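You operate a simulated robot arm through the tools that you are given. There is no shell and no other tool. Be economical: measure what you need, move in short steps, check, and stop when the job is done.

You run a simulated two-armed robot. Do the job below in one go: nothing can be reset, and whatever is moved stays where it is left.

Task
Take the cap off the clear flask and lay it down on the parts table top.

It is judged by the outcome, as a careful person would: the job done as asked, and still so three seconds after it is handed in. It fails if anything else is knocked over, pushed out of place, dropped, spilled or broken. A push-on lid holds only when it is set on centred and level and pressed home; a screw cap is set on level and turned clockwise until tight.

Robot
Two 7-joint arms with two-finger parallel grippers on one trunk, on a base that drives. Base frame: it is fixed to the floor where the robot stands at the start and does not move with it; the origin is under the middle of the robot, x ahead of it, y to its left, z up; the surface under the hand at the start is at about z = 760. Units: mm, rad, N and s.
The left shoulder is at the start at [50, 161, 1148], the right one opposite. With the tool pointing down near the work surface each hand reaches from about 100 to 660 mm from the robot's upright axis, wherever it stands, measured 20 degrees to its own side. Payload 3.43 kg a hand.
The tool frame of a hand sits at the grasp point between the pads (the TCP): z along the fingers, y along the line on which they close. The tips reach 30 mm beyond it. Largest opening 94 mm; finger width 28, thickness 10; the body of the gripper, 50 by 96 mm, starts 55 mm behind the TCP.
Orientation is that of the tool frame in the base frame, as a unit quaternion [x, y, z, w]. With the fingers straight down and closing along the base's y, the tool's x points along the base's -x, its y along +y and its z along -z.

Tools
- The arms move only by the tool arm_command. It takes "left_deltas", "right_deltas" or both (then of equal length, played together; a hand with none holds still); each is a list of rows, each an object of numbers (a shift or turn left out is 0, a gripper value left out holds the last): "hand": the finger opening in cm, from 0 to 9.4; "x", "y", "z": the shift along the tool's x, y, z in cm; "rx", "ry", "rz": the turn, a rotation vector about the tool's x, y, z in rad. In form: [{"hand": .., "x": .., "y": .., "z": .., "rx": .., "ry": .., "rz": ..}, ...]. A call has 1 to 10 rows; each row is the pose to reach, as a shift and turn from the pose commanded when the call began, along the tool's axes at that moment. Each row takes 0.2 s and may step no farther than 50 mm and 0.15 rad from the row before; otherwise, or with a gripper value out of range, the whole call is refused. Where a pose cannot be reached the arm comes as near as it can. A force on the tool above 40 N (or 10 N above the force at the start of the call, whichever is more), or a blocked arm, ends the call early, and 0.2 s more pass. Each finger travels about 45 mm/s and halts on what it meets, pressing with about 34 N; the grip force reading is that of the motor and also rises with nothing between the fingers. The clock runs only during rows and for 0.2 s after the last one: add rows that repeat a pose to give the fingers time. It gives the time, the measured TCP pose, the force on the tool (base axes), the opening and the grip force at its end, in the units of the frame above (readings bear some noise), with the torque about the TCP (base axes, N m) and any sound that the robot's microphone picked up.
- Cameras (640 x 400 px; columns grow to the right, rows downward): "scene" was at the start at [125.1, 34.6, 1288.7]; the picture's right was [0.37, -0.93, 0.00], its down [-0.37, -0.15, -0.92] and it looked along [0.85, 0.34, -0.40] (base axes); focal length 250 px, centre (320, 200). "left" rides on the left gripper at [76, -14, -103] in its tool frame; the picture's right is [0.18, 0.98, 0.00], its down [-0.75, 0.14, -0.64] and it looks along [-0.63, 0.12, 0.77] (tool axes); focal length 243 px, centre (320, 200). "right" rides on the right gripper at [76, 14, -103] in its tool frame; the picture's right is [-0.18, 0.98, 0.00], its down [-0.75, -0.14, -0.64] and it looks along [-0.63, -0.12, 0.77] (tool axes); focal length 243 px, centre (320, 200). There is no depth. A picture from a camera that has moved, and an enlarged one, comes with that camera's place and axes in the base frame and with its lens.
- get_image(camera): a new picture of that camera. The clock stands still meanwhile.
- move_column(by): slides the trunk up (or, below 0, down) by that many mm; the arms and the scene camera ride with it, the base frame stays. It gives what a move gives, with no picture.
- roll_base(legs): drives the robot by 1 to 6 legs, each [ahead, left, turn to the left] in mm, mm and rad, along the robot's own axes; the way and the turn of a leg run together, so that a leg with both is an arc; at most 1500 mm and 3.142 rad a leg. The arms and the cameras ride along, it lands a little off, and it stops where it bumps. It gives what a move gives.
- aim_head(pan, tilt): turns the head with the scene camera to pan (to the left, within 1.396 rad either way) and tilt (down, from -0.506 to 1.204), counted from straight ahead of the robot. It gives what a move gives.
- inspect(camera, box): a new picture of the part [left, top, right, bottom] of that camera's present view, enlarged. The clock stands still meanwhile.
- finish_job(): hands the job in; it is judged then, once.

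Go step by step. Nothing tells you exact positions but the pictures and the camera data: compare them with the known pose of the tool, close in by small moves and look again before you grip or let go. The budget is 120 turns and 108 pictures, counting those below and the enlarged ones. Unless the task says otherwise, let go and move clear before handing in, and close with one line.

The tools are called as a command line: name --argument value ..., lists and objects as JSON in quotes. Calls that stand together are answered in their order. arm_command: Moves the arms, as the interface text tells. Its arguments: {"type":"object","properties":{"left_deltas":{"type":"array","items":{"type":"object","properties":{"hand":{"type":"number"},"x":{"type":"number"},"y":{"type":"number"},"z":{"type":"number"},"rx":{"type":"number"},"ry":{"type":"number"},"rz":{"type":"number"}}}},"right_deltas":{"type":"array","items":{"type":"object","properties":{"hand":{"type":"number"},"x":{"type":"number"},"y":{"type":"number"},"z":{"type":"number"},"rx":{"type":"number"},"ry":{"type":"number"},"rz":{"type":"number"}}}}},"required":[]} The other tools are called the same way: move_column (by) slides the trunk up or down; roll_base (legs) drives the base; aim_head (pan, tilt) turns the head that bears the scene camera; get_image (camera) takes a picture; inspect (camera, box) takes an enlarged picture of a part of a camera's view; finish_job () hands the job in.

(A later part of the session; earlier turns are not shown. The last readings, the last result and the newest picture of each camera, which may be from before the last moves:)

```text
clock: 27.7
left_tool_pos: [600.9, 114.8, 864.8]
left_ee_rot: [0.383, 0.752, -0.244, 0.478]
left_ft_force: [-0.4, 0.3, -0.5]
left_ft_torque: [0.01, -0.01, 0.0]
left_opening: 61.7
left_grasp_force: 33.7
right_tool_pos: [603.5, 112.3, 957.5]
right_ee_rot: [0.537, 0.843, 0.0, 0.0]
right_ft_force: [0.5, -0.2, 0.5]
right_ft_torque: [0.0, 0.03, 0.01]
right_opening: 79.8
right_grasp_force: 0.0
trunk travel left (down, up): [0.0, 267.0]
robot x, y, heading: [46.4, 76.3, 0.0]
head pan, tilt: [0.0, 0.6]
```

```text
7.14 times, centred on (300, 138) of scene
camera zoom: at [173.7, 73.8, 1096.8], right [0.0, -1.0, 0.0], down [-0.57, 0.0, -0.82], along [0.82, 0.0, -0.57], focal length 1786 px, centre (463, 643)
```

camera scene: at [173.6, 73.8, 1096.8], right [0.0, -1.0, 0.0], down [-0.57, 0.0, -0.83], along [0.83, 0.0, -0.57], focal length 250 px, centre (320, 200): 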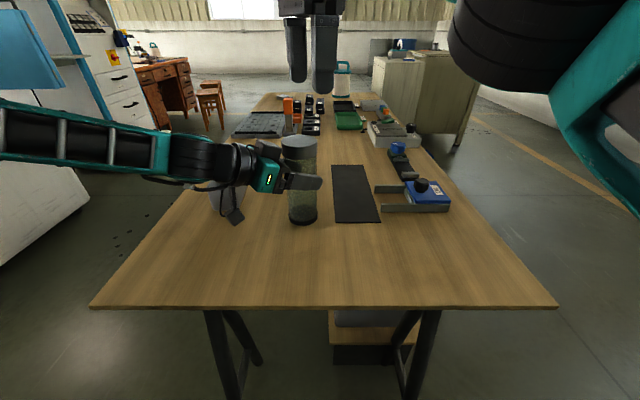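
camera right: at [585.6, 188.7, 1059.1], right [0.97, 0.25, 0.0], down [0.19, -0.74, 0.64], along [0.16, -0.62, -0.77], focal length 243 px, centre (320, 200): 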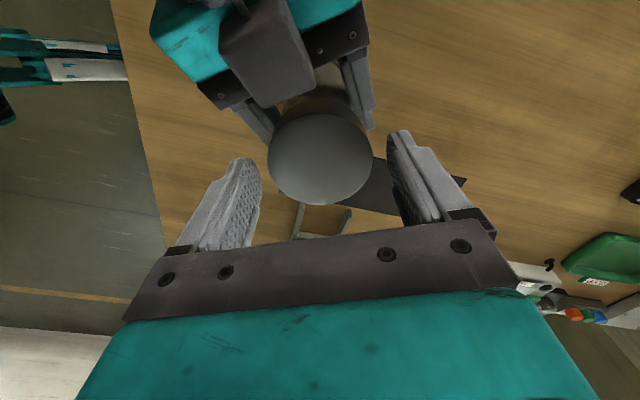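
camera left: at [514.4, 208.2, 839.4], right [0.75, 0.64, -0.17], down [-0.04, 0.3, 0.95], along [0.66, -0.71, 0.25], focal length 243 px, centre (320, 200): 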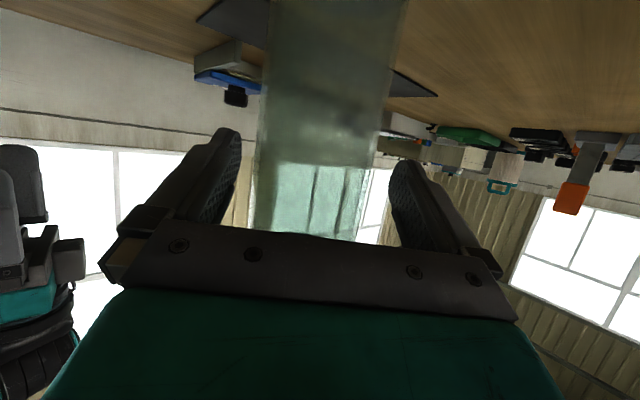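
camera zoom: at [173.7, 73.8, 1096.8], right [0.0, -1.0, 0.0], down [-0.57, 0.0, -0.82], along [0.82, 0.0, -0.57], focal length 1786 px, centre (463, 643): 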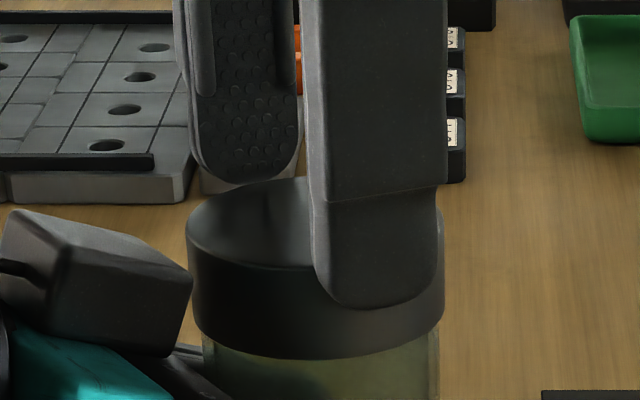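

Now centred within ~1 mm. I'll lower the right hand 21 mm so the fingers straddle the cap.

arm_command --right_deltas '[{"y": 0.1, "z": 0.7}, {"y": 0.1, "z": 1.4}, {"y": 0.1, "z": 2.1}, {"y": 0.1, "z": 2.1}]'

get_image --camera "right"

inspect --camera "scene" --box '[250, 110, 350, 180]'

```text
clock: 28.7
left_tool_pos: [601.0, 115.0, 864.2]
left_ee_rot: [0.383, 0.751, -0.244, 0.478]
left_ft_force: [-0.5, -0.9, -0.2]
left_ft_torque: [-0.04, -0.05, 0.0]
left_opening: 61.5
left_grasp_force: 34.2
right_tool_pos: [607.3, 112.7, 936.6]
right_ee_rot: [0.538, 0.843, 0.0, 0.0]
right_ft_force: [-0.2, 0.4, 0.6]
right_ft_torque: [-0.01, -0.02, -0.02]
right_opening: 80.3
right_grasp_force: 0.1
trunk travel left (down, up): [0.0, 267.0]
robot x, y, heading: [44.0, 76.8, -0.0]
head pan, tilt: [0.0, 0.6]
```

```text
73 pictures are left
camera right: at [587.7, 188.8, 1038.7], right [0.97, 0.25, 0.0], down [0.19, -0.74, 0.64], along [0.16, -0.62, -0.77], focal length 243 px, centre (320, 200)
```

right: 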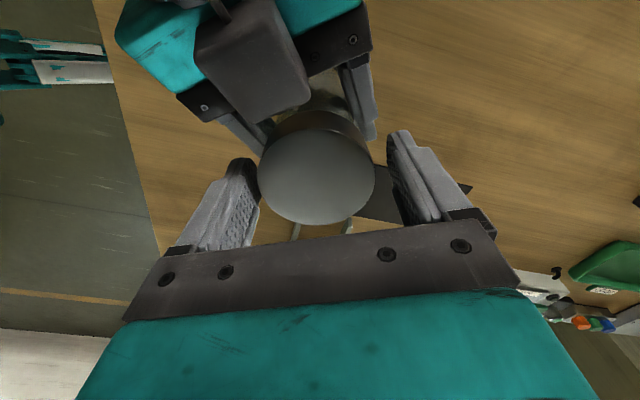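

```text
5.71 times, centred on (300, 145) of scene
camera zoom: at [173.7, 73.8, 1096.8], right [0.0, -1.0, 0.0], down [-0.57, 0.0, -0.82], along [0.82, 0.0, -0.57], focal length 1428 px, centre (434, 514)
```

zoom: 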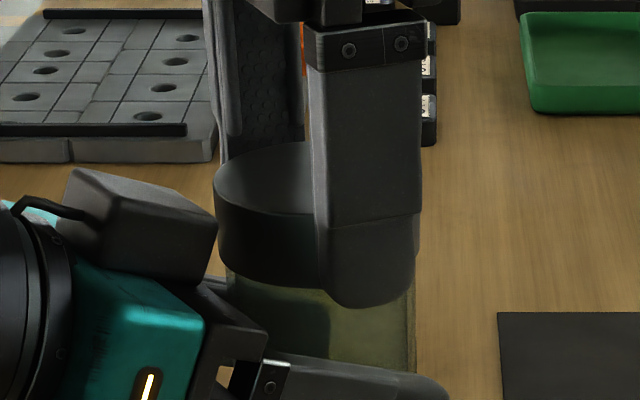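

The fingers straddle the cap, slightly off-centre to one side. I'll shift 2.5 mm and close on the cap.

arm_command --right_deltas '[{"y": -0.25}, {"y": -0.25, "hand": 7.4}, {"y": -0.25, "hand": 7.0}, {"y": -0.25, "hand": 6.6}, {"y": -0.25, "hand": 6.2}, {"y": -0.25, "hand": 5.8}, {"y": -0.25, "hand": 5.8}]'

get_image --camera "right"

```text
clock: 30.3
left_tool_pos: [601.8, 116.3, 864.9]
left_ee_rot: [0.383, 0.752, -0.244, 0.478]
left_ft_force: [-0.5, 0.7, 0.4]
left_ft_torque: [-0.08, 0.01, -0.04]
left_opening: 61.4
left_grasp_force: 33.7
right_tool_pos: [604.9, 112.7, 937.4]
right_ee_rot: [0.538, 0.843, 0.0, 0.0]
right_ft_force: [-0.2, 0.1, -1.0]
right_ft_torque: [0.0, 0.03, 0.03]
right_opening: 63.8
right_grasp_force: 33.9
trunk travel left (down, up): [0.0, 267.0]
robot x, y, heading: [45.9, 72.6, 0.002]
head pan, tilt: [0.0, 0.6]
```

```text
71 pictures are left
camera right: at [585.6, 187.6, 1038.8], right [0.97, 0.25, 0.0], down [0.19, -0.74, 0.64], along [0.16, -0.62, -0.77], focal length 243 px, centre (320, 200)
```

right: 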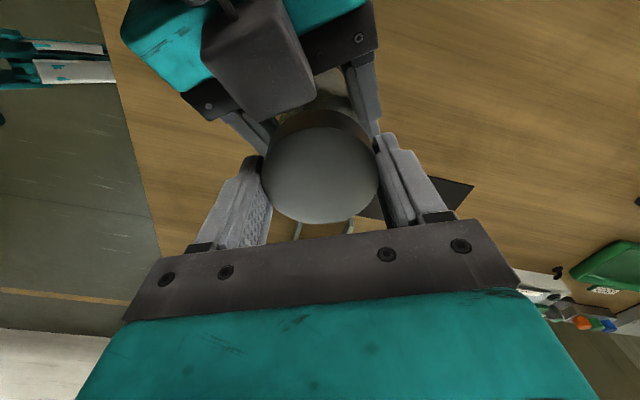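

The cap is gripped (63.8 mm) with negligible side force. Now a small counter-clockwise turn to see how it resists.

arm_command --right_deltas '[{"rz": -0.1}, {"rz": -0.2}, {"rz": -0.3}]'

inspect --camera "scene" --box '[250, 110, 350, 180]'

```text
clock: 31.1
left_tool_pos: [600.5, 115.5, 865.0]
left_ee_rot: [0.384, 0.752, -0.245, 0.477]
left_ft_force: [-1.3, 1.9, 0.7]
left_ft_torque: [-0.28, -0.18, 0.03]
left_opening: 61.5
left_grasp_force: 33.8
right_tool_pos: [603.5, 110.9, 937.0]
right_ee_rot: [0.405, 0.914, 0.0, 0.0]
right_ft_force: [1.8, -2.4, -0.5]
right_ft_torque: [0.2, -0.03, -0.01]
right_opening: 64.1
right_grasp_force: 34.2
trunk travel left (down, up): [0.0, 267.0]
robot x, y, heading: [45.1, 70.6, -0.001]
head pan, tilt: [0.0, 0.6]
```

```text
5.71 times, centred on (300, 145) of scene
camera zoom: at [173.8, 73.8, 1096.8], right [0.0, -1.0, 0.0], down [-0.57, 0.0, -0.82], along [0.82, 0.0, -0.57], focal length 1428 px, centre (434, 514)
```

zoom: 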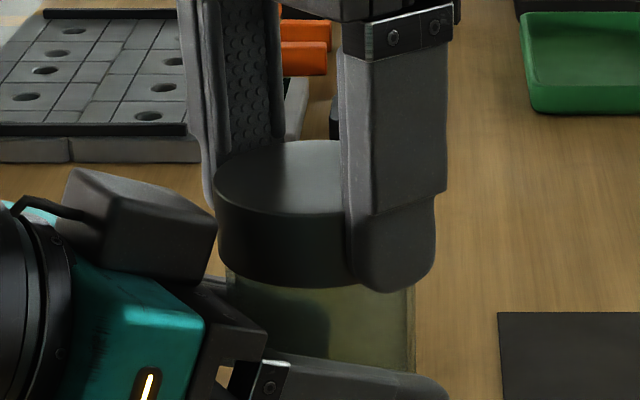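

It turned 0.3 rad with almost no torque. I'll continue counter-clockwise 0.5 rad, still clear of the left gripper, then test a gentle lift.

arm_command --right_deltas '[{"rz": -0.1}, {"rz": -0.2}, {"rz": -0.3}, {"rz": -0.4}, {"rz": -0.5}]'

arm_command --right_deltas '[{"z": -0.1}, {"z": -0.2}]'

inspect --camera "scene" --box '[250, 110, 350, 180]'

```text
clock: 32.3
left_tool_pos: [601.1, 117.4, 865.0]
left_ee_rot: [0.383, 0.752, -0.242, 0.478]
left_ft_force: [2.0, 10.5, -1.6]
left_ft_torque: [-0.89, -0.17, 0.05]
left_opening: 61.6
left_grasp_force: 34.1
right_tool_pos: [604.1, 112.2, 936.7]
right_ee_rot: [0.167, 0.986, -0.001, 0.001]
right_ft_force: [-0.8, -10.9, 5.6]
right_ft_torque: [0.19, 0.02, -0.03]
right_opening: 64.1
right_grasp_force: 33.8
trunk travel left (down, up): [0.0, 267.0]
robot x, y, heading: [47.1, 71.2, -0.003]
head pan, tilt: [0.0, 0.6]
```

```text
clock: 32.9
left_tool_pos: [601.1, 116.2, 865.0]
left_ee_rot: [0.384, 0.751, -0.245, 0.478]
left_ft_force: [1.4, 11.8, -0.6]
left_ft_torque: [-0.43, 0.41, 0.04]
left_opening: 61.4
left_grasp_force: 34.3
right_tool_pos: [604.2, 112.0, 937.8]
right_ee_rot: [0.167, 0.986, -0.002, 0.0]
right_ft_force: [-1.2, -11.9, -1.0]
right_ft_torque: [-0.43, -0.31, 0.0]
right_opening: 63.9
right_grasp_force: 34.0
trunk travel left (down, up): [0.0, 267.0]
robot x, y, heading: [44.7, 74.7, -0.001]
head pan, tilt: [0.0, 0.6]
```

```text
5.71 times, centred on (300, 145) of scene
camera zoom: at [173.8, 73.8, 1096.7], right [0.0, -1.0, 0.0], down [-0.57, 0.0, -0.82], along [0.82, 0.0, -0.57], focal length 1428 px, centre (434, 514)
```

zoom: 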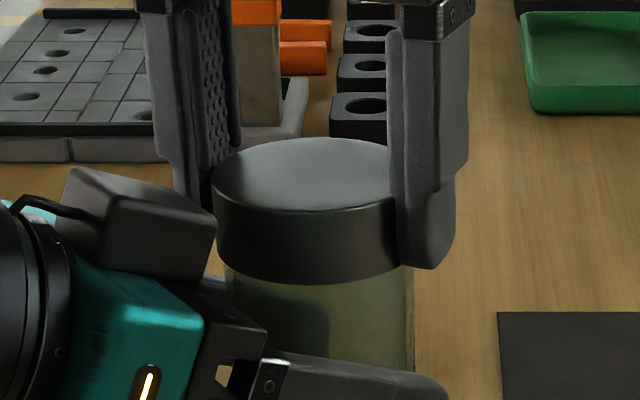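

The turn gave an upward push on the hand, which suggests a screw cap rising on its thread. I'll release, turn the hand back and regrip for another stroke.

arm_command --right_deltas '[{"hand": 7.0}, {"hand": 7.6}, {"hand": 7.6}, {"rz": 0.145}, {"rz": 0.29}, {"rz": 0.435}, {"rz": 0.58}, {"rz": 0.725}, {"rz": 0.87}, {"rz": 0.87}]'

get_image --camera "right"

inspect --camera "scene" --box '[250, 110, 350, 180]'

```text
clock: 35.1
left_tool_pos: [601.1, 116.3, 864.7]
left_ee_rot: [0.383, 0.752, -0.244, 0.478]
left_ft_force: [-0.2, 0.2, -0.4]
left_ft_torque: [0.0, -0.03, 0.03]
left_opening: 61.1
left_grasp_force: 34.2
right_tool_pos: [604.3, 113.8, 939.1]
right_ee_rot: [0.568, 0.823, 0.0, -0.001]
right_ft_force: [0.5, -0.3, -1.8]
right_ft_torque: [-0.02, 0.02, -0.04]
right_opening: 75.7
right_grasp_force: 0.0
trunk travel left (down, up): [0.0, 267.0]
robot x, y, heading: [43.6, 76.3, -0.002]
head pan, tilt: [0.0, 0.6]
```

```text
68 pictures are left
camera right: at [591.5, 189.7, 1040.7], right [0.98, 0.18, 0.0], down [0.14, -0.75, 0.64], along [0.11, -0.63, -0.77], focal length 243 px, centre (320, 200)
```

right: 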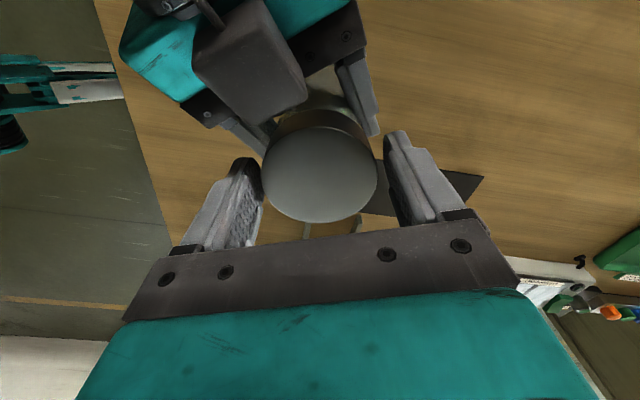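

```text
5.71 times, centred on (300, 145) of scene
camera zoom: at [173.8, 73.8, 1096.8], right [0.0, -1.0, 0.0], down [-0.57, 0.0, -0.82], along [0.82, 0.0, -0.57], focal length 1428 px, centre (434, 514)
```

zoom: 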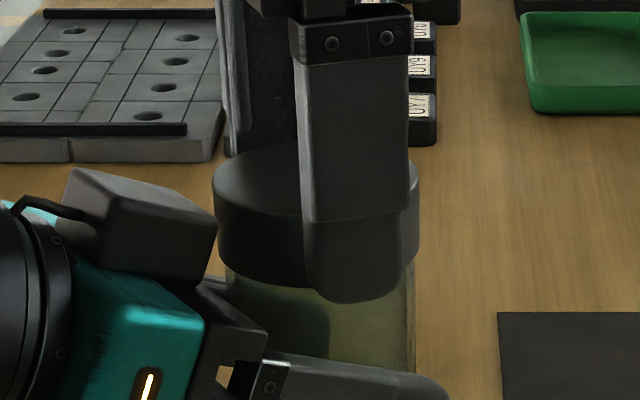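

Regripping with a 2 mm correction for the eccentricity seen, then a second counter-clockwise stroke.

arm_command --right_deltas '[{"x": -0.2, "y": -0.15, "z": 0.1}, {"x": -0.2, "y": -0.15, "z": 0.1, "hand": 7.0}, {"x": -0.2, "y": -0.15, "z": 0.1, "hand": 6.4}, {"x": -0.2, "y": -0.15, "z": 0.1, "hand": 5.8}, {"x": -0.2, "y": -0.15, "z": 0.1, "hand": 5.8}]'

arm_command --right_deltas '[{"rz": -0.12}, {"rz": -0.24}, {"rz": -0.36}, {"rz": -0.48}, {"rz": -0.6}, {"rz": -0.72}, {"rz": -0.84}]'

```text
clock: 36.3
left_tool_pos: [599.1, 115.1, 864.8]
left_ee_rot: [0.384, 0.752, -0.244, 0.477]
left_ft_force: [-4.4, -1.3, 0.6]
left_ft_torque: [-0.01, -0.17, 0.0]
left_opening: 61.4
left_grasp_force: 33.7
right_tool_pos: [603.9, 109.7, 938.2]
right_ee_rot: [0.567, 0.824, 0.0, 0.0]
right_ft_force: [3.2, 0.9, 0.0]
right_ft_torque: [0.06, -0.11, -0.01]
right_opening: 63.8
right_grasp_force: 33.9
trunk travel left (down, up): [0.0, 267.0]
robot x, y, heading: [43.7, 75.3, -0.001]
head pan, tilt: [0.0, 0.6]
```

```text
clock: 37.9
left_tool_pos: [600.9, 114.8, 865.0]
left_ee_rot: [0.384, 0.752, -0.244, 0.478]
left_ft_force: [-5.9, -4.4, -3.7]
left_ft_torque: [-0.13, -0.26, 0.0]
left_opening: 61.1
left_grasp_force: 34.7
right_tool_pos: [603.9, 109.9, 938.6]
right_ee_rot: [0.18, 0.984, 0.001, 0.001]
right_ft_force: [8.4, 3.1, 9.6]
right_ft_torque: [0.23, -0.21, -0.03]
right_opening: 63.8
right_grasp_force: 34.0
trunk travel left (down, up): [0.0, 267.0]
robot x, y, heading: [46.5, 78.8, 0.003]
head pan, tilt: [0.0, 0.6]
```

The vertical push rose to 9.6 N during the turn, so it is a screw cap rising on its thread. Continuing with longer strokes, following the rise.

arm_command --right_deltas '[{"hand": 7.0}, {"z": -0.1, "hand": 7.6}, {"z": -0.1, "rz": 0.14}, {"z": -0.1, "rz": 0.28}, {"z": -0.1, "rz": 0.42}, {"z": -0.1, "rz": 0.56}, {"z": -0.1, "rz": 0.7}, {"z": -0.1, "rz": 0.84}, {"z": -0.1, "rz": 0.98}, {"z": -0.1, "rz": 1.0}]'

arm_command --right_deltas '[{"x": 0.1, "hand": 7.0}, {"x": 0.1, "hand": 6.4}, {"x": 0.1, "hand": 5.8}, {"x": 0.1, "hand": 5.8}]'

arm_command --right_deltas '[{"rz": -0.12}, {"rz": -0.24}, {"rz": -0.36, "z": -0.05}, {"rz": -0.48, "z": -0.05}, {"rz": -0.6, "z": -0.05}, {"rz": -0.72, "z": -0.1}, {"rz": -0.84, "z": -0.1}, {"rz": -0.96, "z": -0.1}, {"rz": -1.0, "z": -0.1}]'

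inspect --camera "scene" --box '[250, 110, 350, 180]'

```text
clock: 40.1
left_tool_pos: [600.2, 115.1, 865.4]
left_ee_rot: [0.384, 0.751, -0.245, 0.477]
left_ft_force: [-0.5, -0.6, 0.2]
left_ft_torque: [-0.02, 0.06, -0.02]
left_opening: 61.5
left_grasp_force: 33.6
right_tool_pos: [604.2, 111.1, 937.9]
right_ee_rot: [0.632, 0.775, 0.0, 0.0]
right_ft_force: [0.3, 0.8, 0.0]
right_ft_torque: [-0.01, 0.02, -0.02]
right_opening: 76.0
right_grasp_force: 0.1
trunk travel left (down, up): [0.0, 267.0]
robot x, y, heading: [46.1, 73.2, -0.003]
head pan, tilt: [0.0, 0.6]
```

```text
clock: 41.1
left_tool_pos: [600.9, 116.4, 865.0]
left_ee_rot: [0.384, 0.753, -0.243, 0.477]
left_ft_force: [-0.7, 0.3, 0.0]
left_ft_torque: [-0.06, 0.06, 0.03]
left_opening: 61.4
left_grasp_force: 33.9
right_tool_pos: [603.9, 112.0, 939.1]
right_ee_rot: [0.631, 0.776, 0.0, 0.0]
right_ft_force: [0.4, -0.7, 0.5]
right_ft_torque: [0.03, -0.09, -0.01]
right_opening: 63.7
right_grasp_force: 34.4
trunk travel left (down, up): [0.0, 267.0]
robot x, y, heading: [46.7, 74.7, -0.002]
head pan, tilt: [0.0, 0.6]
```

```text
clock: 43.1
left_tool_pos: [600.7, 115.7, 865.6]
left_ee_rot: [0.383, 0.752, -0.243, 0.479]
left_ft_force: [-3.9, 0.4, 0.3]
left_ft_torque: [0.07, 0.04, -0.04]
left_opening: 61.1
left_grasp_force: 34.0
right_tool_pos: [602.9, 110.2, 940.1]
right_ee_rot: [0.18, 0.984, 0.0, 0.0]
right_ft_force: [4.8, 0.3, -2.0]
right_ft_torque: [-0.07, -0.34, 0.0]
right_opening: 63.7
right_grasp_force: 34.5
trunk travel left (down, up): [0.0, 267.0]
robot x, y, heading: [49.1, 73.1, 0.006]
head pan, tilt: [0.0, 0.6]
```

```text
5.71 times, centred on (300, 145) of scene
camera zoom: at [173.7, 73.8, 1096.8], right [0.0, -1.0, 0.0], down [-0.57, 0.0, -0.82], along [0.82, 0.0, -0.57], focal length 1428 px, centre (434, 514)
```

zoom: 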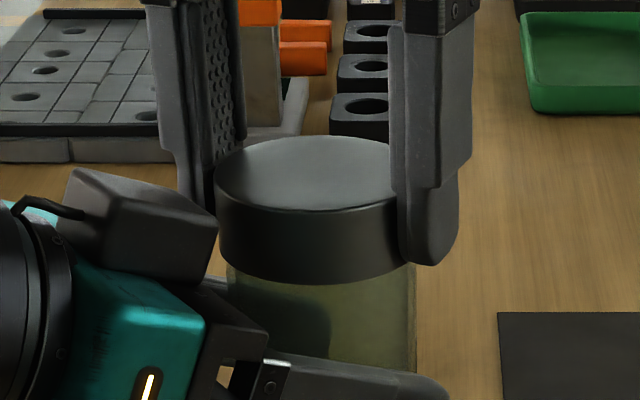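

Lifting 1 mm per radian nearly matches the thread. Another stroke the same way, then a lift test.

arm_command --right_deltas '[{"hand": 7.0}, {"hand": 7.6}, {"rz": 0.14}, {"rz": 0.28}, {"rz": 0.42}, {"rz": 0.56}, {"rz": 0.7}, {"rz": 0.84}, {"rz": 0.98}, {"rz": 1.0}]'

arm_command --right_deltas '[{"hand": 7.0}, {"hand": 6.4}, {"hand": 5.8}, {"hand": 5.8}]'

arm_command --right_deltas '[{"rz": -0.12}, {"rz": -0.24}, {"rz": -0.36, "z": -0.03}, {"rz": -0.48, "z": -0.05}, {"rz": -0.6, "z": -0.06}, {"rz": -0.72, "z": -0.07}, {"rz": -0.84, "z": -0.08}, {"rz": -0.96, "z": -0.1}, {"rz": -1.0, "z": -0.1}]'

arm_command --right_deltas '[{"z": -0.1}, {"z": -0.2}]'

inspect --camera "scene" --box '[250, 110, 350, 180]'

```text
clock: 45.3
left_tool_pos: [601.1, 115.0, 864.7]
left_ee_rot: [0.383, 0.752, -0.244, 0.478]
left_ft_force: [-0.5, 0.0, -0.2]
left_ft_torque: [0.04, 0.04, -0.02]
left_opening: 60.9
left_grasp_force: 33.9
right_tool_pos: [602.7, 112.2, 939.9]
right_ee_rot: [0.631, 0.775, 0.0, 0.0]
right_ft_force: [-0.7, -0.4, -0.4]
right_ft_torque: [0.0, -0.03, 0.03]
right_opening: 76.2
right_grasp_force: 0.1
trunk travel left (down, up): [0.0, 267.0]
robot x, y, heading: [46.8, 76.2, 0.001]
head pan, tilt: [0.0, 0.6]
```

```text
clock: 46.3
left_tool_pos: [599.9, 115.7, 864.5]
left_ee_rot: [0.384, 0.751, -0.245, 0.477]
left_ft_force: [-3.1, 0.0, 0.3]
left_ft_torque: [0.09, -0.11, -0.04]
left_opening: 61.1
left_grasp_force: 34.1
right_tool_pos: [603.2, 110.1, 939.6]
right_ee_rot: [0.631, 0.776, 0.0, 0.0]
right_ft_force: [3.8, 0.7, -0.1]
right_ft_torque: [0.04, -0.14, -0.06]
right_opening: 63.5
right_grasp_force: 33.7
trunk travel left (down, up): [0.0, 267.0]
robot x, y, heading: [45.6, 74.1, 0.004]
head pan, tilt: [0.0, 0.6]
```

```text
clock: 48.3
left_tool_pos: [601.4, 115.4, 864.9]
left_ee_rot: [0.383, 0.751, -0.244, 0.479]
left_ft_force: [1.7, 2.0, 0.0]
left_ft_torque: [-0.04, 0.22, 0.02]
left_opening: 61.1
left_grasp_force: 34.1
right_tool_pos: [603.4, 111.4, 940.7]
right_ee_rot: [0.18, 0.984, 0.001, 0.001]
right_ft_force: [-1.5, -2.6, -0.6]
right_ft_torque: [-0.09, -0.19, 0.03]
right_opening: 63.5
right_grasp_force: 33.8
trunk travel left (down, up): [0.0, 267.0]
robot x, y, heading: [46.4, 73.2, 0.001]
head pan, tilt: [0.0, 0.6]
```

```text
clock: 48.9
left_tool_pos: [600.9, 115.8, 865.1]
left_ee_rot: [0.383, 0.751, -0.244, 0.479]
left_ft_force: [-0.2, 4.5, 5.5]
left_ft_torque: [-0.3, 0.29, 0.02]
left_opening: 60.9
left_grasp_force: 33.6
right_tool_pos: [603.5, 110.6, 942.6]
right_ee_rot: [0.182, 0.983, -0.001, 0.0]
right_ft_force: [-0.5, -4.6, -7.3]
right_ft_torque: [-0.14, -0.26, 0.02]
right_opening: 63.5
right_grasp_force: 33.4
trunk travel left (down, up): [0.0, 267.0]
robot x, y, heading: [47.2, 73.6, 0.001]
head pan, tilt: [0.0, 0.6]
```

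```text
5.71 times, centred on (300, 145) of scene
camera zoom: at [173.8, 73.8, 1096.7], right [0.0, -1.0, 0.0], down [-0.57, 0.0, -0.82], along [0.82, 0.0, -0.57], focal length 1428 px, centre (434, 514)
```

zoom: 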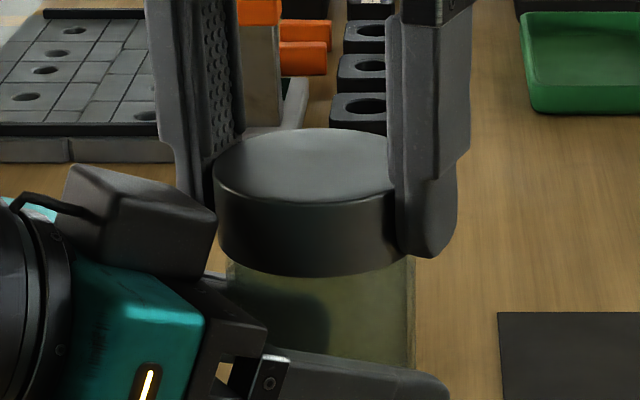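

The cap has risen about 3 mm and is still threaded (7 N resists the lift). Continuing with another stroke, with the lift preload relaxed.

arm_command --right_deltas '[{"z": 0.1, "hand": 7.0}, {"z": 0.1, "hand": 7.6}, {"z": 0.1, "rz": 0.14}, {"z": 0.1, "rz": 0.28}, {"z": 0.1, "rz": 0.42}, {"z": 0.1, "rz": 0.56}, {"z": 0.1, "rz": 0.7}, {"z": 0.1, "rz": 0.84}, {"z": 0.1, "rz": 0.98}, {"z": 0.1, "rz": 1.0}]'

arm_command --right_deltas '[{"hand": 7.0}, {"hand": 6.4}, {"hand": 5.8}, {"hand": 5.8}]'

arm_command --right_deltas '[{"rz": -0.12}, {"rz": -0.24}, {"rz": -0.36, "z": -0.03}, {"rz": -0.48, "z": -0.05}, {"rz": -0.6, "z": -0.06}, {"rz": -0.72, "z": -0.07}, {"rz": -0.84, "z": -0.08}, {"rz": -0.96, "z": -0.1}, {"rz": -1.0, "z": -0.1}]'

arm_command --right_deltas '[{"z": -0.1}, {"z": -0.2}]'

inspect --camera "scene" --box '[250, 110, 350, 180]'

```text
clock: 51.1
left_tool_pos: [600.7, 115.1, 865.0]
left_ee_rot: [0.384, 0.751, -0.244, 0.478]
left_ft_force: [-1.7, 0.7, -0.3]
left_ft_torque: [-0.18, 0.15, -0.01]
left_opening: 61.1
left_grasp_force: 34.2
right_tool_pos: [602.5, 112.3, 941.1]
right_ee_rot: [0.632, 0.775, -0.001, 0.0]
right_ft_force: [-0.8, 0.1, -0.6]
right_ft_torque: [0.03, 0.01, 0.02]
right_opening: 76.2
right_grasp_force: 0.0
trunk travel left (down, up): [0.0, 267.0]
robot x, y, heading: [44.5, 75.6, -0.002]
head pan, tilt: [0.0, 0.6]
```

```text
clock: 52.1
left_tool_pos: [599.7, 114.5, 865.6]
left_ee_rot: [0.385, 0.751, -0.245, 0.477]
left_ft_force: [-8.9, 0.7, 1.0]
left_ft_torque: [0.06, -0.45, -0.06]
left_opening: 61.0
left_grasp_force: 34.3
right_tool_pos: [602.8, 110.4, 941.7]
right_ee_rot: [0.631, 0.776, 0.001, 0.0]
right_ft_force: [9.3, 0.2, -0.5]
right_ft_torque: [0.04, -0.32, 0.01]
right_opening: 63.5
right_grasp_force: 34.0
trunk travel left (down, up): [0.0, 267.0]
robot x, y, heading: [41.8, 72.7, -0.0]
head pan, tilt: [0.0, 0.6]
```

```text
clock: 54.1
left_tool_pos: [600.9, 116.8, 865.2]
left_ee_rot: [0.383, 0.752, -0.244, 0.479]
left_ft_force: [-4.1, 0.3, 1.8]
left_ft_torque: [-0.29, 0.32, -0.02]
left_opening: 60.9
left_grasp_force: 34.0
right_tool_pos: [601.5, 110.7, 943.3]
right_ee_rot: [0.179, 0.984, 0.0, 0.0]
right_ft_force: [4.0, -0.9, -1.9]
right_ft_torque: [0.12, -0.55, 0.02]
right_opening: 63.5
right_grasp_force: 33.7
trunk travel left (down, up): [0.0, 267.0]
robot x, y, heading: [45.6, 73.9, -0.002]
head pan, tilt: [0.0, 0.6]
```

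```text
clock: 54.7
left_tool_pos: [601.5, 115.5, 866.0]
left_ee_rot: [0.383, 0.751, -0.243, 0.479]
left_ft_force: [-4.8, 3.9, 3.8]
left_ft_torque: [-0.51, -0.08, -0.02]
left_opening: 61.0
left_grasp_force: 34.3
right_tool_pos: [603.4, 110.6, 943.3]
right_ee_rot: [0.182, 0.983, -0.001, -0.001]
right_ft_force: [5.7, -3.8, -5.2]
right_ft_torque: [0.21, -0.34, 0.0]
right_opening: 63.7
right_grasp_force: 34.5
trunk travel left (down, up): [0.0, 267.0]
robot x, y, heading: [43.5, 72.8, 0.002]
head pan, tilt: [0.0, 0.6]
```

```text
5.71 times, centred on (300, 145) of scene
camera zoom: at [173.8, 73.8, 1096.7], right [0.0, -1.0, 0.0], down [-0.57, 0.0, -0.82], along [0.82, 0.0, -0.57], focal length 1428 px, centre (434, 514)
```

zoom: 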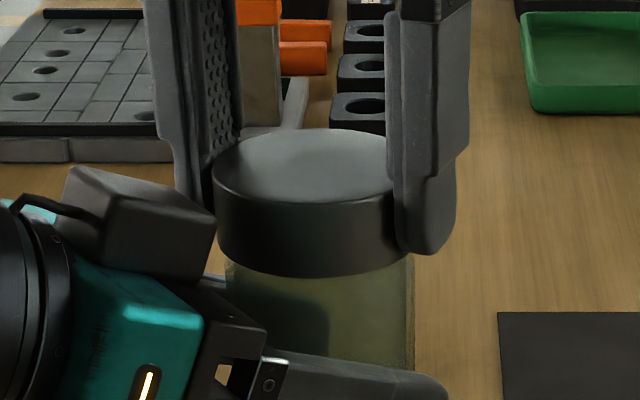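

Still held by thread. I'll check that the flask itself isn't being lifted or spun before the next stroke.

inspect --camera "scene" --box '[220, 100, 420, 240]'

inspect --camera "left" --box '[180, 0, 480, 240]'

```text
2.86 times, centred on (320, 170) of scene
camera zoom: at [173.8, 73.8, 1096.7], right [0.0, -1.0, 0.0], down [-0.57, 0.0, -0.82], along [0.82, 0.0, -0.57], focal length 714 px, centre (320, 286)
```

zoom: 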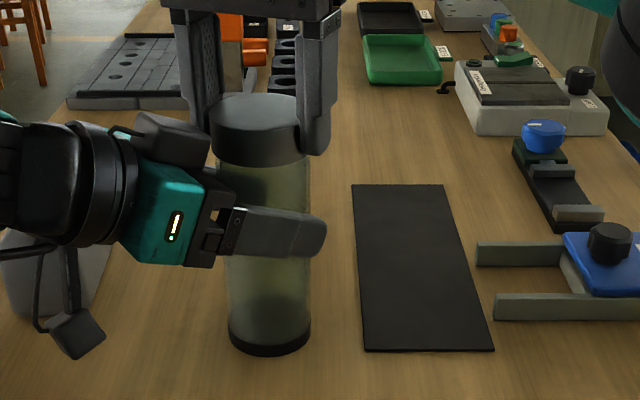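

```text
1.67 times, centred on (330, 120) of left
camera zoom: at [514.7, 208.6, 839.6], right [0.75, 0.64, -0.17], down [-0.04, 0.3, 0.95], along [0.66, -0.71, 0.25], focal length 404 px, centre (303, 333)
```

zoom: 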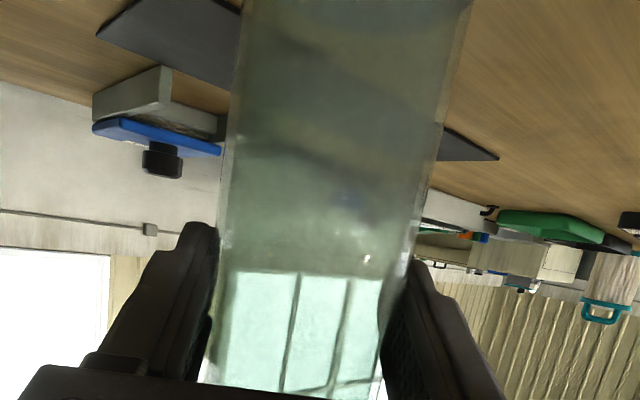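

The flask appears lifted perhaps 1–2 mm by my lift tests, so I'll lower that back and only follow the thread. Another stroke, with better centring.

arm_command --right_deltas '[{"z": 0.2}, {"z": 0.2}]'

arm_command --right_deltas '[{"hand": 7.0}, {"hand": 7.6}, {"x": -0.05, "rz": 0.14}, {"x": -0.1, "rz": 0.28}, {"x": -0.15, "rz": 0.42}, {"x": -0.15, "rz": 0.56}, {"x": -0.15, "rz": 0.7}, {"x": -0.15, "rz": 0.84}, {"x": -0.15, "rz": 0.98}, {"x": -0.15, "rz": 1.1}]'

arm_command --right_deltas '[{"hand": 7.0}, {"hand": 6.4}, {"hand": 5.8}, {"hand": 5.8}]'

arm_command --right_deltas '[{"rz": -0.12}, {"rz": -0.24, "z": -0.02}, {"rz": -0.36, "z": -0.03}, {"rz": -0.48, "z": -0.04}, {"rz": -0.6, "z": -0.05}, {"rz": -0.72, "z": -0.06}, {"rz": -0.84, "z": -0.07}, {"rz": -0.96, "z": -0.08}, {"rz": -1.08, "z": -0.09}]'

inspect --camera "scene" --box '[220, 100, 420, 240]'

```text
clock: 55.3
left_tool_pos: [602.6, 116.7, 865.6]
left_ee_rot: [0.383, 0.752, -0.243, 0.478]
left_ft_force: [-1.0, 5.1, 1.5]
left_ft_torque: [-0.47, -0.07, 0.04]
left_opening: 60.7
left_grasp_force: 33.6
right_tool_pos: [602.3, 110.5, 942.6]
right_ee_rot: [0.182, 0.983, 0.0, 0.0]
right_ft_force: [1.4, -5.1, -1.0]
right_ft_torque: [0.04, -0.07, -0.01]
right_opening: 63.7
right_grasp_force: 34.2
trunk travel left (down, up): [0.0, 267.0]
robot x, y, heading: [45.2, 75.4, 0.001]
head pan, tilt: [0.0, 0.6]
```

```text
clock: 57.5
left_tool_pos: [601.0, 115.0, 864.7]
left_ee_rot: [0.384, 0.752, -0.244, 0.478]
left_ft_force: [0.9, -0.4, 1.0]
left_ft_torque: [-0.09, 0.08, 0.02]
left_opening: 60.9
left_grasp_force: 34.5
right_tool_pos: [604.0, 111.8, 942.1]
right_ee_rot: [0.67, 0.742, 0.0, 0.0]
right_ft_force: [-0.1, -0.3, -0.4]
right_ft_torque: [0.03, 0.02, 0.01]
right_opening: 76.0
right_grasp_force: 0.0
trunk travel left (down, up): [0.0, 267.0]
robot x, y, heading: [43.5, 77.2, 0.0]
head pan, tilt: [0.0, 0.6]
```

```text
clock: 58.5
left_tool_pos: [599.5, 115.8, 865.1]
left_ee_rot: [0.382, 0.752, -0.243, 0.478]
left_ft_force: [4.6, -0.8, -0.4]
left_ft_torque: [-0.23, 0.54, 0.01]
left_opening: 60.9
left_grasp_force: 34.1
right_tool_pos: [603.7, 110.0, 943.2]
right_ee_rot: [0.668, 0.744, -0.001, 0.0]
right_ft_force: [-6.0, 0.2, 0.5]
right_ft_torque: [0.02, 0.03, -0.03]
right_opening: 63.9
right_grasp_force: 34.1
trunk travel left (down, up): [0.0, 267.0]
robot x, y, heading: [46.0, 71.8, 0.004]
head pan, tilt: [0.0, 0.6]
```

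```text
clock: 60.5
left_tool_pos: [599.3, 115.3, 864.5]
left_ee_rot: [0.384, 0.752, -0.244, 0.477]
left_ft_force: [3.2, -0.7, -0.4]
left_ft_torque: [0.03, 0.31, 0.03]
left_opening: 60.8
left_grasp_force: 33.9
right_tool_pos: [604.8, 110.9, 942.8]
right_ee_rot: [0.19, 0.982, 0.001, 0.0]
right_ft_force: [-3.1, 0.9, -0.1]
right_ft_torque: [0.07, 0.08, -0.03]
right_opening: 63.8
right_grasp_force: 34.2
trunk travel left (down, up): [0.0, 267.0]
robot x, y, heading: [46.7, 69.2, 0.001]
head pan, tilt: [0.0, 0.6]
```

```text
2.86 times, centred on (320, 170) of scene
camera zoom: at [173.5, 73.8, 1096.8], right [0.0, -1.0, 0.0], down [-0.56, 0.0, -0.83], along [0.83, 0.0, -0.56], focal length 714 px, centre (320, 286)
```

zoom: 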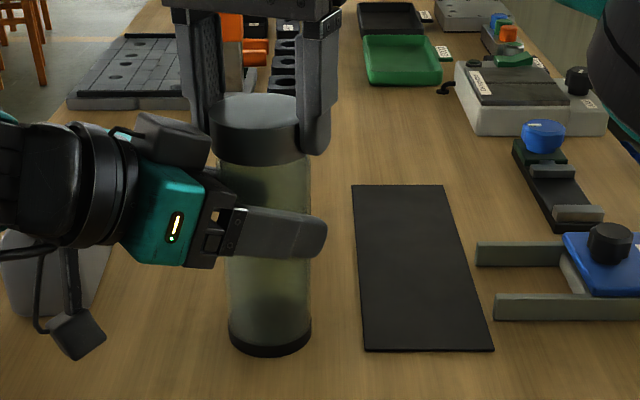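

Nearly a full turn so far, with no vertical load. A gentle 2 mm lift test.

arm_command --right_deltas '[{"z": -0.1}, {"z": -0.2}]'

```text
clock: 61.1
left_tool_pos: [601.2, 115.3, 865.2]
left_ee_rot: [0.383, 0.752, -0.244, 0.478]
left_ft_force: [3.7, -1.9, 0.6]
left_ft_torque: [0.07, 0.44, 0.0]
left_opening: 61.2
left_grasp_force: 34.6
right_tool_pos: [605.3, 109.4, 945.3]
right_ee_rot: [0.191, 0.982, 0.0, -0.001]
right_ft_force: [-4.5, 2.2, -3.1]
right_ft_torque: [0.05, 0.05, -0.03]
right_opening: 63.5
right_grasp_force: 34.4
trunk travel left (down, up): [0.0, 267.0]
robot x, y, heading: [42.6, 73.7, 0.003]
head pan, tilt: [0.0, 0.6]
```

Resistance is smaller (3 N) but not gone. One more stroke.

arm_command --right_deltas '[{"z": 0.1, "hand": 7.0}, {"z": 0.1, "hand": 7.6}, {"z": 0.1, "rz": 0.14}, {"z": 0.1, "rz": 0.28}, {"z": 0.1, "rz": 0.42}, {"z": 0.1, "rz": 0.56}, {"z": 0.1, "rz": 0.7}, {"z": 0.1, "rz": 0.84}, {"z": 0.1, "rz": 0.98}, {"z": 0.1, "rz": 1.1}]'

arm_command --right_deltas '[{"hand": 7.0}, {"hand": 6.4}, {"hand": 5.8}, {"hand": 5.8}]'

arm_command --right_deltas '[{"rz": -0.12}, {"rz": -0.24, "z": -0.02}, {"rz": -0.36, "z": -0.03}, {"rz": -0.48, "z": -0.04}, {"rz": -0.6, "z": -0.05}, {"rz": -0.72, "z": -0.06}, {"rz": -0.84, "z": -0.07}, {"rz": -0.96, "z": -0.08}, {"rz": -1.08, "z": -0.09}]'

arm_command --right_deltas '[{"z": -0.1}, {"z": -0.2}]'

inspect --camera "scene" --box '[220, 100, 420, 240]'

```text
clock: 63.3
left_tool_pos: [600.7, 115.3, 865.2]
left_ee_rot: [0.383, 0.752, -0.244, 0.478]
left_ft_force: [0.3, 0.7, 1.1]
left_ft_torque: [-0.14, 0.06, -0.02]
left_opening: 61.1
left_grasp_force: 33.8
right_tool_pos: [605.6, 111.0, 944.6]
right_ee_rot: [0.677, 0.736, 0.0, 0.0]
right_ft_force: [-0.4, 0.0, -0.4]
right_ft_torque: [0.01, 0.0, 0.05]
right_opening: 75.9
right_grasp_force: 0.0
trunk travel left (down, up): [0.0, 267.0]
robot x, y, heading: [46.4, 76.3, -0.007]
head pan, tilt: [0.0, 0.6]
```

```text
clock: 64.3
left_tool_pos: [599.9, 115.9, 865.4]
left_ee_rot: [0.383, 0.752, -0.243, 0.478]
left_ft_force: [0.3, -1.1, 0.7]
left_ft_torque: [-0.18, 0.1, -0.01]
left_opening: 60.9
left_grasp_force: 34.0
right_tool_pos: [604.4, 110.0, 944.3]
right_ee_rot: [0.676, 0.737, 0.0, 0.001]
right_ft_force: [0.7, 0.2, 0.3]
right_ft_torque: [-0.01, 0.0, 0.0]
right_opening: 63.6
right_grasp_force: 34.3
trunk travel left (down, up): [0.0, 267.0]
robot x, y, heading: [44.7, 73.7, 0.002]
head pan, tilt: [0.0, 0.6]
```

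```text
clock: 66.3
left_tool_pos: [601.1, 115.7, 865.6]
left_ee_rot: [0.385, 0.751, -0.245, 0.477]
left_ft_force: [-1.1, -0.8, 0.9]
left_ft_torque: [-0.15, 0.17, -0.04]
left_opening: 60.9
left_grasp_force: 34.1
right_tool_pos: [604.6, 109.9, 946.6]
right_ee_rot: [0.2, 0.98, 0.0, 0.0]
right_ft_force: [-0.6, 0.7, 0.3]
right_ft_torque: [-0.03, 0.0, -0.04]
right_opening: 63.5
right_grasp_force: 34.4
trunk travel left (down, up): [0.0, 267.0]
robot x, y, heading: [43.2, 72.0, 0.002]
head pan, tilt: [0.0, 0.6]
```

```text
clock: 66.9
left_tool_pos: [601.9, 116.9, 864.3]
left_ee_rot: [0.383, 0.752, -0.244, 0.478]
left_ft_force: [1.7, -0.3, 1.4]
left_ft_torque: [-0.12, 0.33, -0.02]
left_opening: 61.0
left_grasp_force: 33.6
right_tool_pos: [604.3, 112.0, 947.3]
right_ee_rot: [0.201, 0.98, 0.0, 0.0]
right_ft_force: [-2.0, -0.7, -1.6]
right_ft_torque: [0.0, 0.05, 0.0]
right_opening: 63.3
right_grasp_force: 34.0
trunk travel left (down, up): [0.0, 267.0]
robot x, y, heading: [46.7, 70.5, 0.001]
head pan, tilt: [0.0, 0.6]
```

```text
2.86 times, centred on (320, 170) of scene
camera zoom: at [173.5, 73.8, 1096.8], right [0.0, -1.0, 0.0], down [-0.56, 0.0, -0.83], along [0.83, 0.0, -0.56], focal length 714 px, centre (320, 286)
```

zoom: 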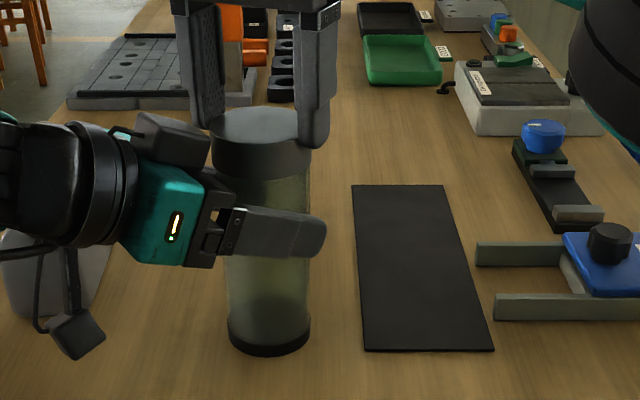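

The cap now looks lower relative to my fingers than before. I need a closer look before doing anything else.

inspect --camera "scene" --box '[260, 110, 340, 166]'

get_image --camera "right"

inspect --camera "scene" --box '[260, 180, 340, 236]'

```text
7.14 times, centred on (300, 138) of scene
camera zoom: at [173.5, 73.8, 1096.8], right [0.0, -1.0, 0.0], down [-0.56, 0.0, -0.83], along [0.83, 0.0, -0.56], focal length 1786 px, centre (463, 643)
```

zoom: 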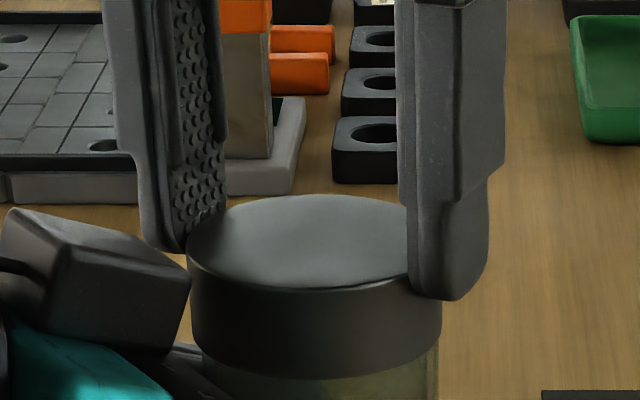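

```text
58 pictures are left
camera right: at [541.0, 155.3, 1049.9], right [0.56, 0.83, 0.0], down [0.64, -0.43, 0.64], along [0.53, -0.36, -0.77], focal length 243 px, centre (320, 200)
```

right: 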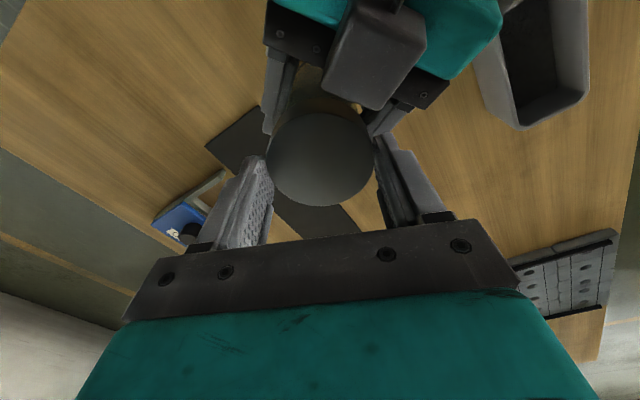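

```text
7.14 times, centred on (300, 208) of scene
camera zoom: at [173.5, 73.8, 1096.8], right [0.0, -1.0, 0.0], down [-0.56, 0.0, -0.83], along [0.83, 0.0, -0.56], focal length 1786 px, centre (463, 143)
```

zoom: 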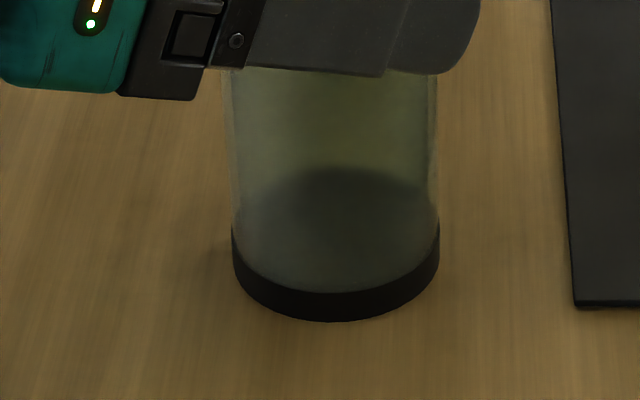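

The cap seems to have come off its thread and settled lower on the neck, so my fingers now hold only its top edge. I'll open, lower 12 mm and regrip deeper.

arm_command --right_deltas '[{"hand": 7.0}, {"hand": 7.6}, {"hand": 7.6}, {"z": 0.4}, {"z": 0.8}, {"z": 1.2}, {"z": 1.2}]'

inspect --camera "scene" --box '[260, 110, 340, 166]'

get_image --camera "right"

```text
clock: 68.5
left_tool_pos: [600.6, 115.7, 865.2]
left_ee_rot: [0.384, 0.751, -0.245, 0.478]
left_ft_force: [0.2, 0.9, 2.0]
left_ft_torque: [0.03, 0.03, 0.02]
left_opening: 60.7
left_grasp_force: 34.0
right_tool_pos: [604.9, 110.0, 935.7]
right_ee_rot: [0.201, 0.979, 0.0, -0.001]
right_ft_force: [-0.3, -0.7, 0.2]
right_ft_torque: [0.0, -0.01, -0.01]
right_opening: 75.8
right_grasp_force: 0.1
trunk travel left (down, up): [0.0, 267.0]
robot x, y, heading: [47.5, 73.3, -0.0]
head pan, tilt: [0.0, 0.6]
```

```text
7.14 times, centred on (300, 138) of scene
camera zoom: at [173.5, 73.9, 1096.8], right [0.0, -1.0, 0.0], down [-0.56, 0.0, -0.83], along [0.83, 0.0, -0.56], focal length 1786 px, centre (463, 643)
```

zoom: 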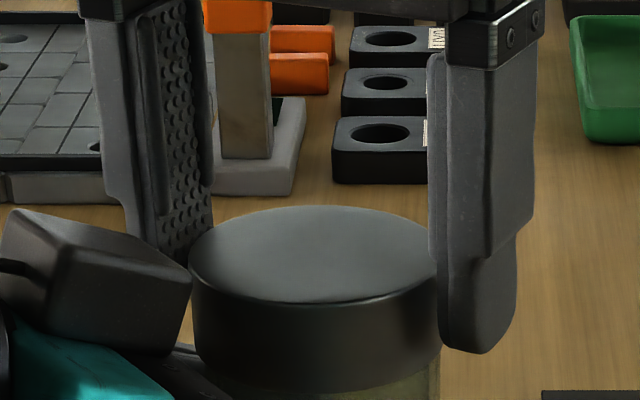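

```text
55 pictures are left
camera right: at [540.0, 154.1, 1037.5], right [0.56, 0.83, 0.0], down [0.64, -0.43, 0.64], along [0.53, -0.36, -0.77], focal length 243 px, centre (320, 200)
```

right: 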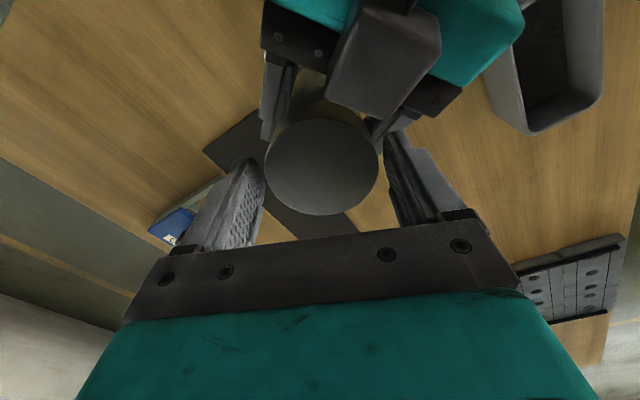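

The cap is loose: it dropped a bit more when released. I'll close on it deeper and lift slowly.

arm_command --right_deltas '[{"y": -0.15}, {"y": -0.15, "hand": 7.0}, {"y": -0.15, "hand": 6.4}, {"y": -0.15, "hand": 5.8}, {"y": -0.15, "hand": 5.8}]'

arm_command --right_deltas '[{"z": -0.2}, {"z": -0.4}, {"z": -0.6}, {"z": -0.6}]'

inspect --camera "scene" --box '[220, 100, 420, 240]'

```text
clock: 69.7
left_tool_pos: [600.9, 117.7, 866.1]
left_ee_rot: [0.384, 0.752, -0.244, 0.477]
left_ft_force: [0.7, -0.1, 1.1]
left_ft_torque: [0.09, -0.01, 0.03]
left_opening: 61.1
left_grasp_force: 33.9
right_tool_pos: [603.3, 109.1, 936.7]
right_ee_rot: [0.202, 0.979, 0.0, 0.0]
right_ft_force: [0.5, 1.8, 1.5]
right_ft_torque: [0.06, -0.03, 0.03]
right_opening: 63.5
right_grasp_force: 34.2
trunk travel left (down, up): [0.0, 267.0]
robot x, y, heading: [43.5, 74.8, 0.001]
head pan, tilt: [0.0, 0.6]
```

```text
clock: 70.7
left_tool_pos: [600.5, 116.1, 865.2]
left_ee_rot: [0.383, 0.752, -0.244, 0.478]
left_ft_force: [2.0, -1.8, 0.7]
left_ft_torque: [0.02, 0.33, -0.05]
left_opening: 61.0
left_grasp_force: 33.9
right_tool_pos: [604.5, 108.4, 940.6]
right_ee_rot: [0.201, 0.98, -0.001, 0.0]
right_ft_force: [-2.5, 1.3, -1.2]
right_ft_torque: [0.07, 0.04, 0.02]
right_opening: 63.5
right_grasp_force: 34.0
trunk travel left (down, up): [0.0, 267.0]
robot x, y, heading: [42.8, 75.1, 0.004]
head pan, tilt: [0.0, 0.6]
```

```text
2.86 times, centred on (320, 170) of scene
camera zoom: at [173.5, 73.8, 1096.8], right [0.0, -1.0, 0.0], down [-0.56, 0.0, -0.83], along [0.83, 0.0, -0.56], focal length 714 px, centre (320, 286)
```

zoom: 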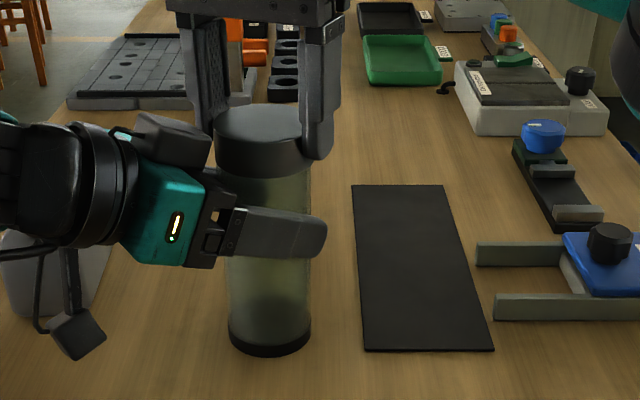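

The cap rises with the hand at almost no force. Continuing the lift by 25 mm.

arm_command --right_deltas '[{"z": -0.5}, {"z": -1.0}, {"z": -1.5}, {"z": -2.0}, {"z": -2.5}, {"z": -2.5}]'

inspect --camera "scene" --box '[220, 70, 420, 240]'

```text
clock: 72.1
left_tool_pos: [601.5, 116.6, 865.1]
left_ee_rot: [0.383, 0.752, -0.244, 0.478]
left_ft_force: [0.7, 0.9, 1.4]
left_ft_torque: [-0.06, -0.02, 0.01]
left_opening: 61.4
left_grasp_force: 34.0
right_tool_pos: [603.5, 110.7, 966.5]
right_ee_rot: [0.2, 0.98, 0.0, 0.0]
right_ft_force: [-0.9, 0.2, -0.6]
right_ft_torque: [0.05, -0.01, 0.05]
right_opening: 63.2
right_grasp_force: 34.3
trunk travel left (down, up): [0.0, 267.0]
robot x, y, heading: [42.9, 74.6, 0.004]
head pan, tilt: [0.0, 0.6]
```

```text
2.35 times, centred on (320, 155) of scene
camera zoom: at [173.5, 73.8, 1096.8], right [0.0, -1.0, 0.0], down [-0.56, 0.0, -0.83], along [0.83, 0.0, -0.56], focal length 588 px, centre (320, 306)
```

zoom: 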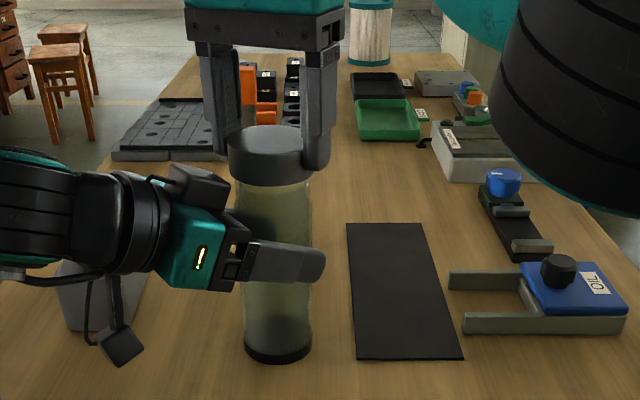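

The cap has risen ~31 mm while the flask stayed on the table. A close look to see that the cap is clear of the neck.

inspect --camera "scene" --box '[260, 110, 340, 166]'

get_image --camera "left"

```text
7.14 times, centred on (300, 138) of scene
camera zoom: at [173.5, 73.8, 1096.8], right [0.0, -1.0, 0.0], down [-0.56, 0.0, -0.83], along [0.83, 0.0, -0.56], focal length 1786 px, centre (463, 643)
```

zoom: 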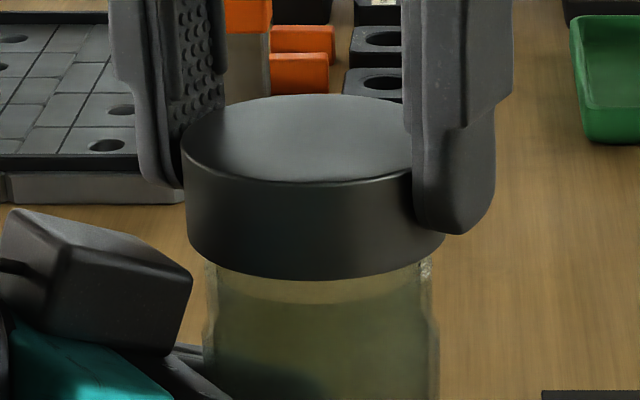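

```text
51 pictures are left
camera left: at [514.3, 208.5, 839.5], right [0.75, 0.64, -0.17], down [-0.04, 0.3, 0.95], along [0.66, -0.71, 0.25], focal length 243 px, centre (320, 200)
```

left: 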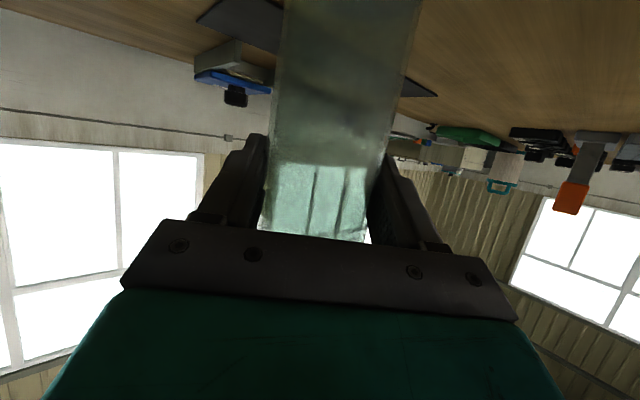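

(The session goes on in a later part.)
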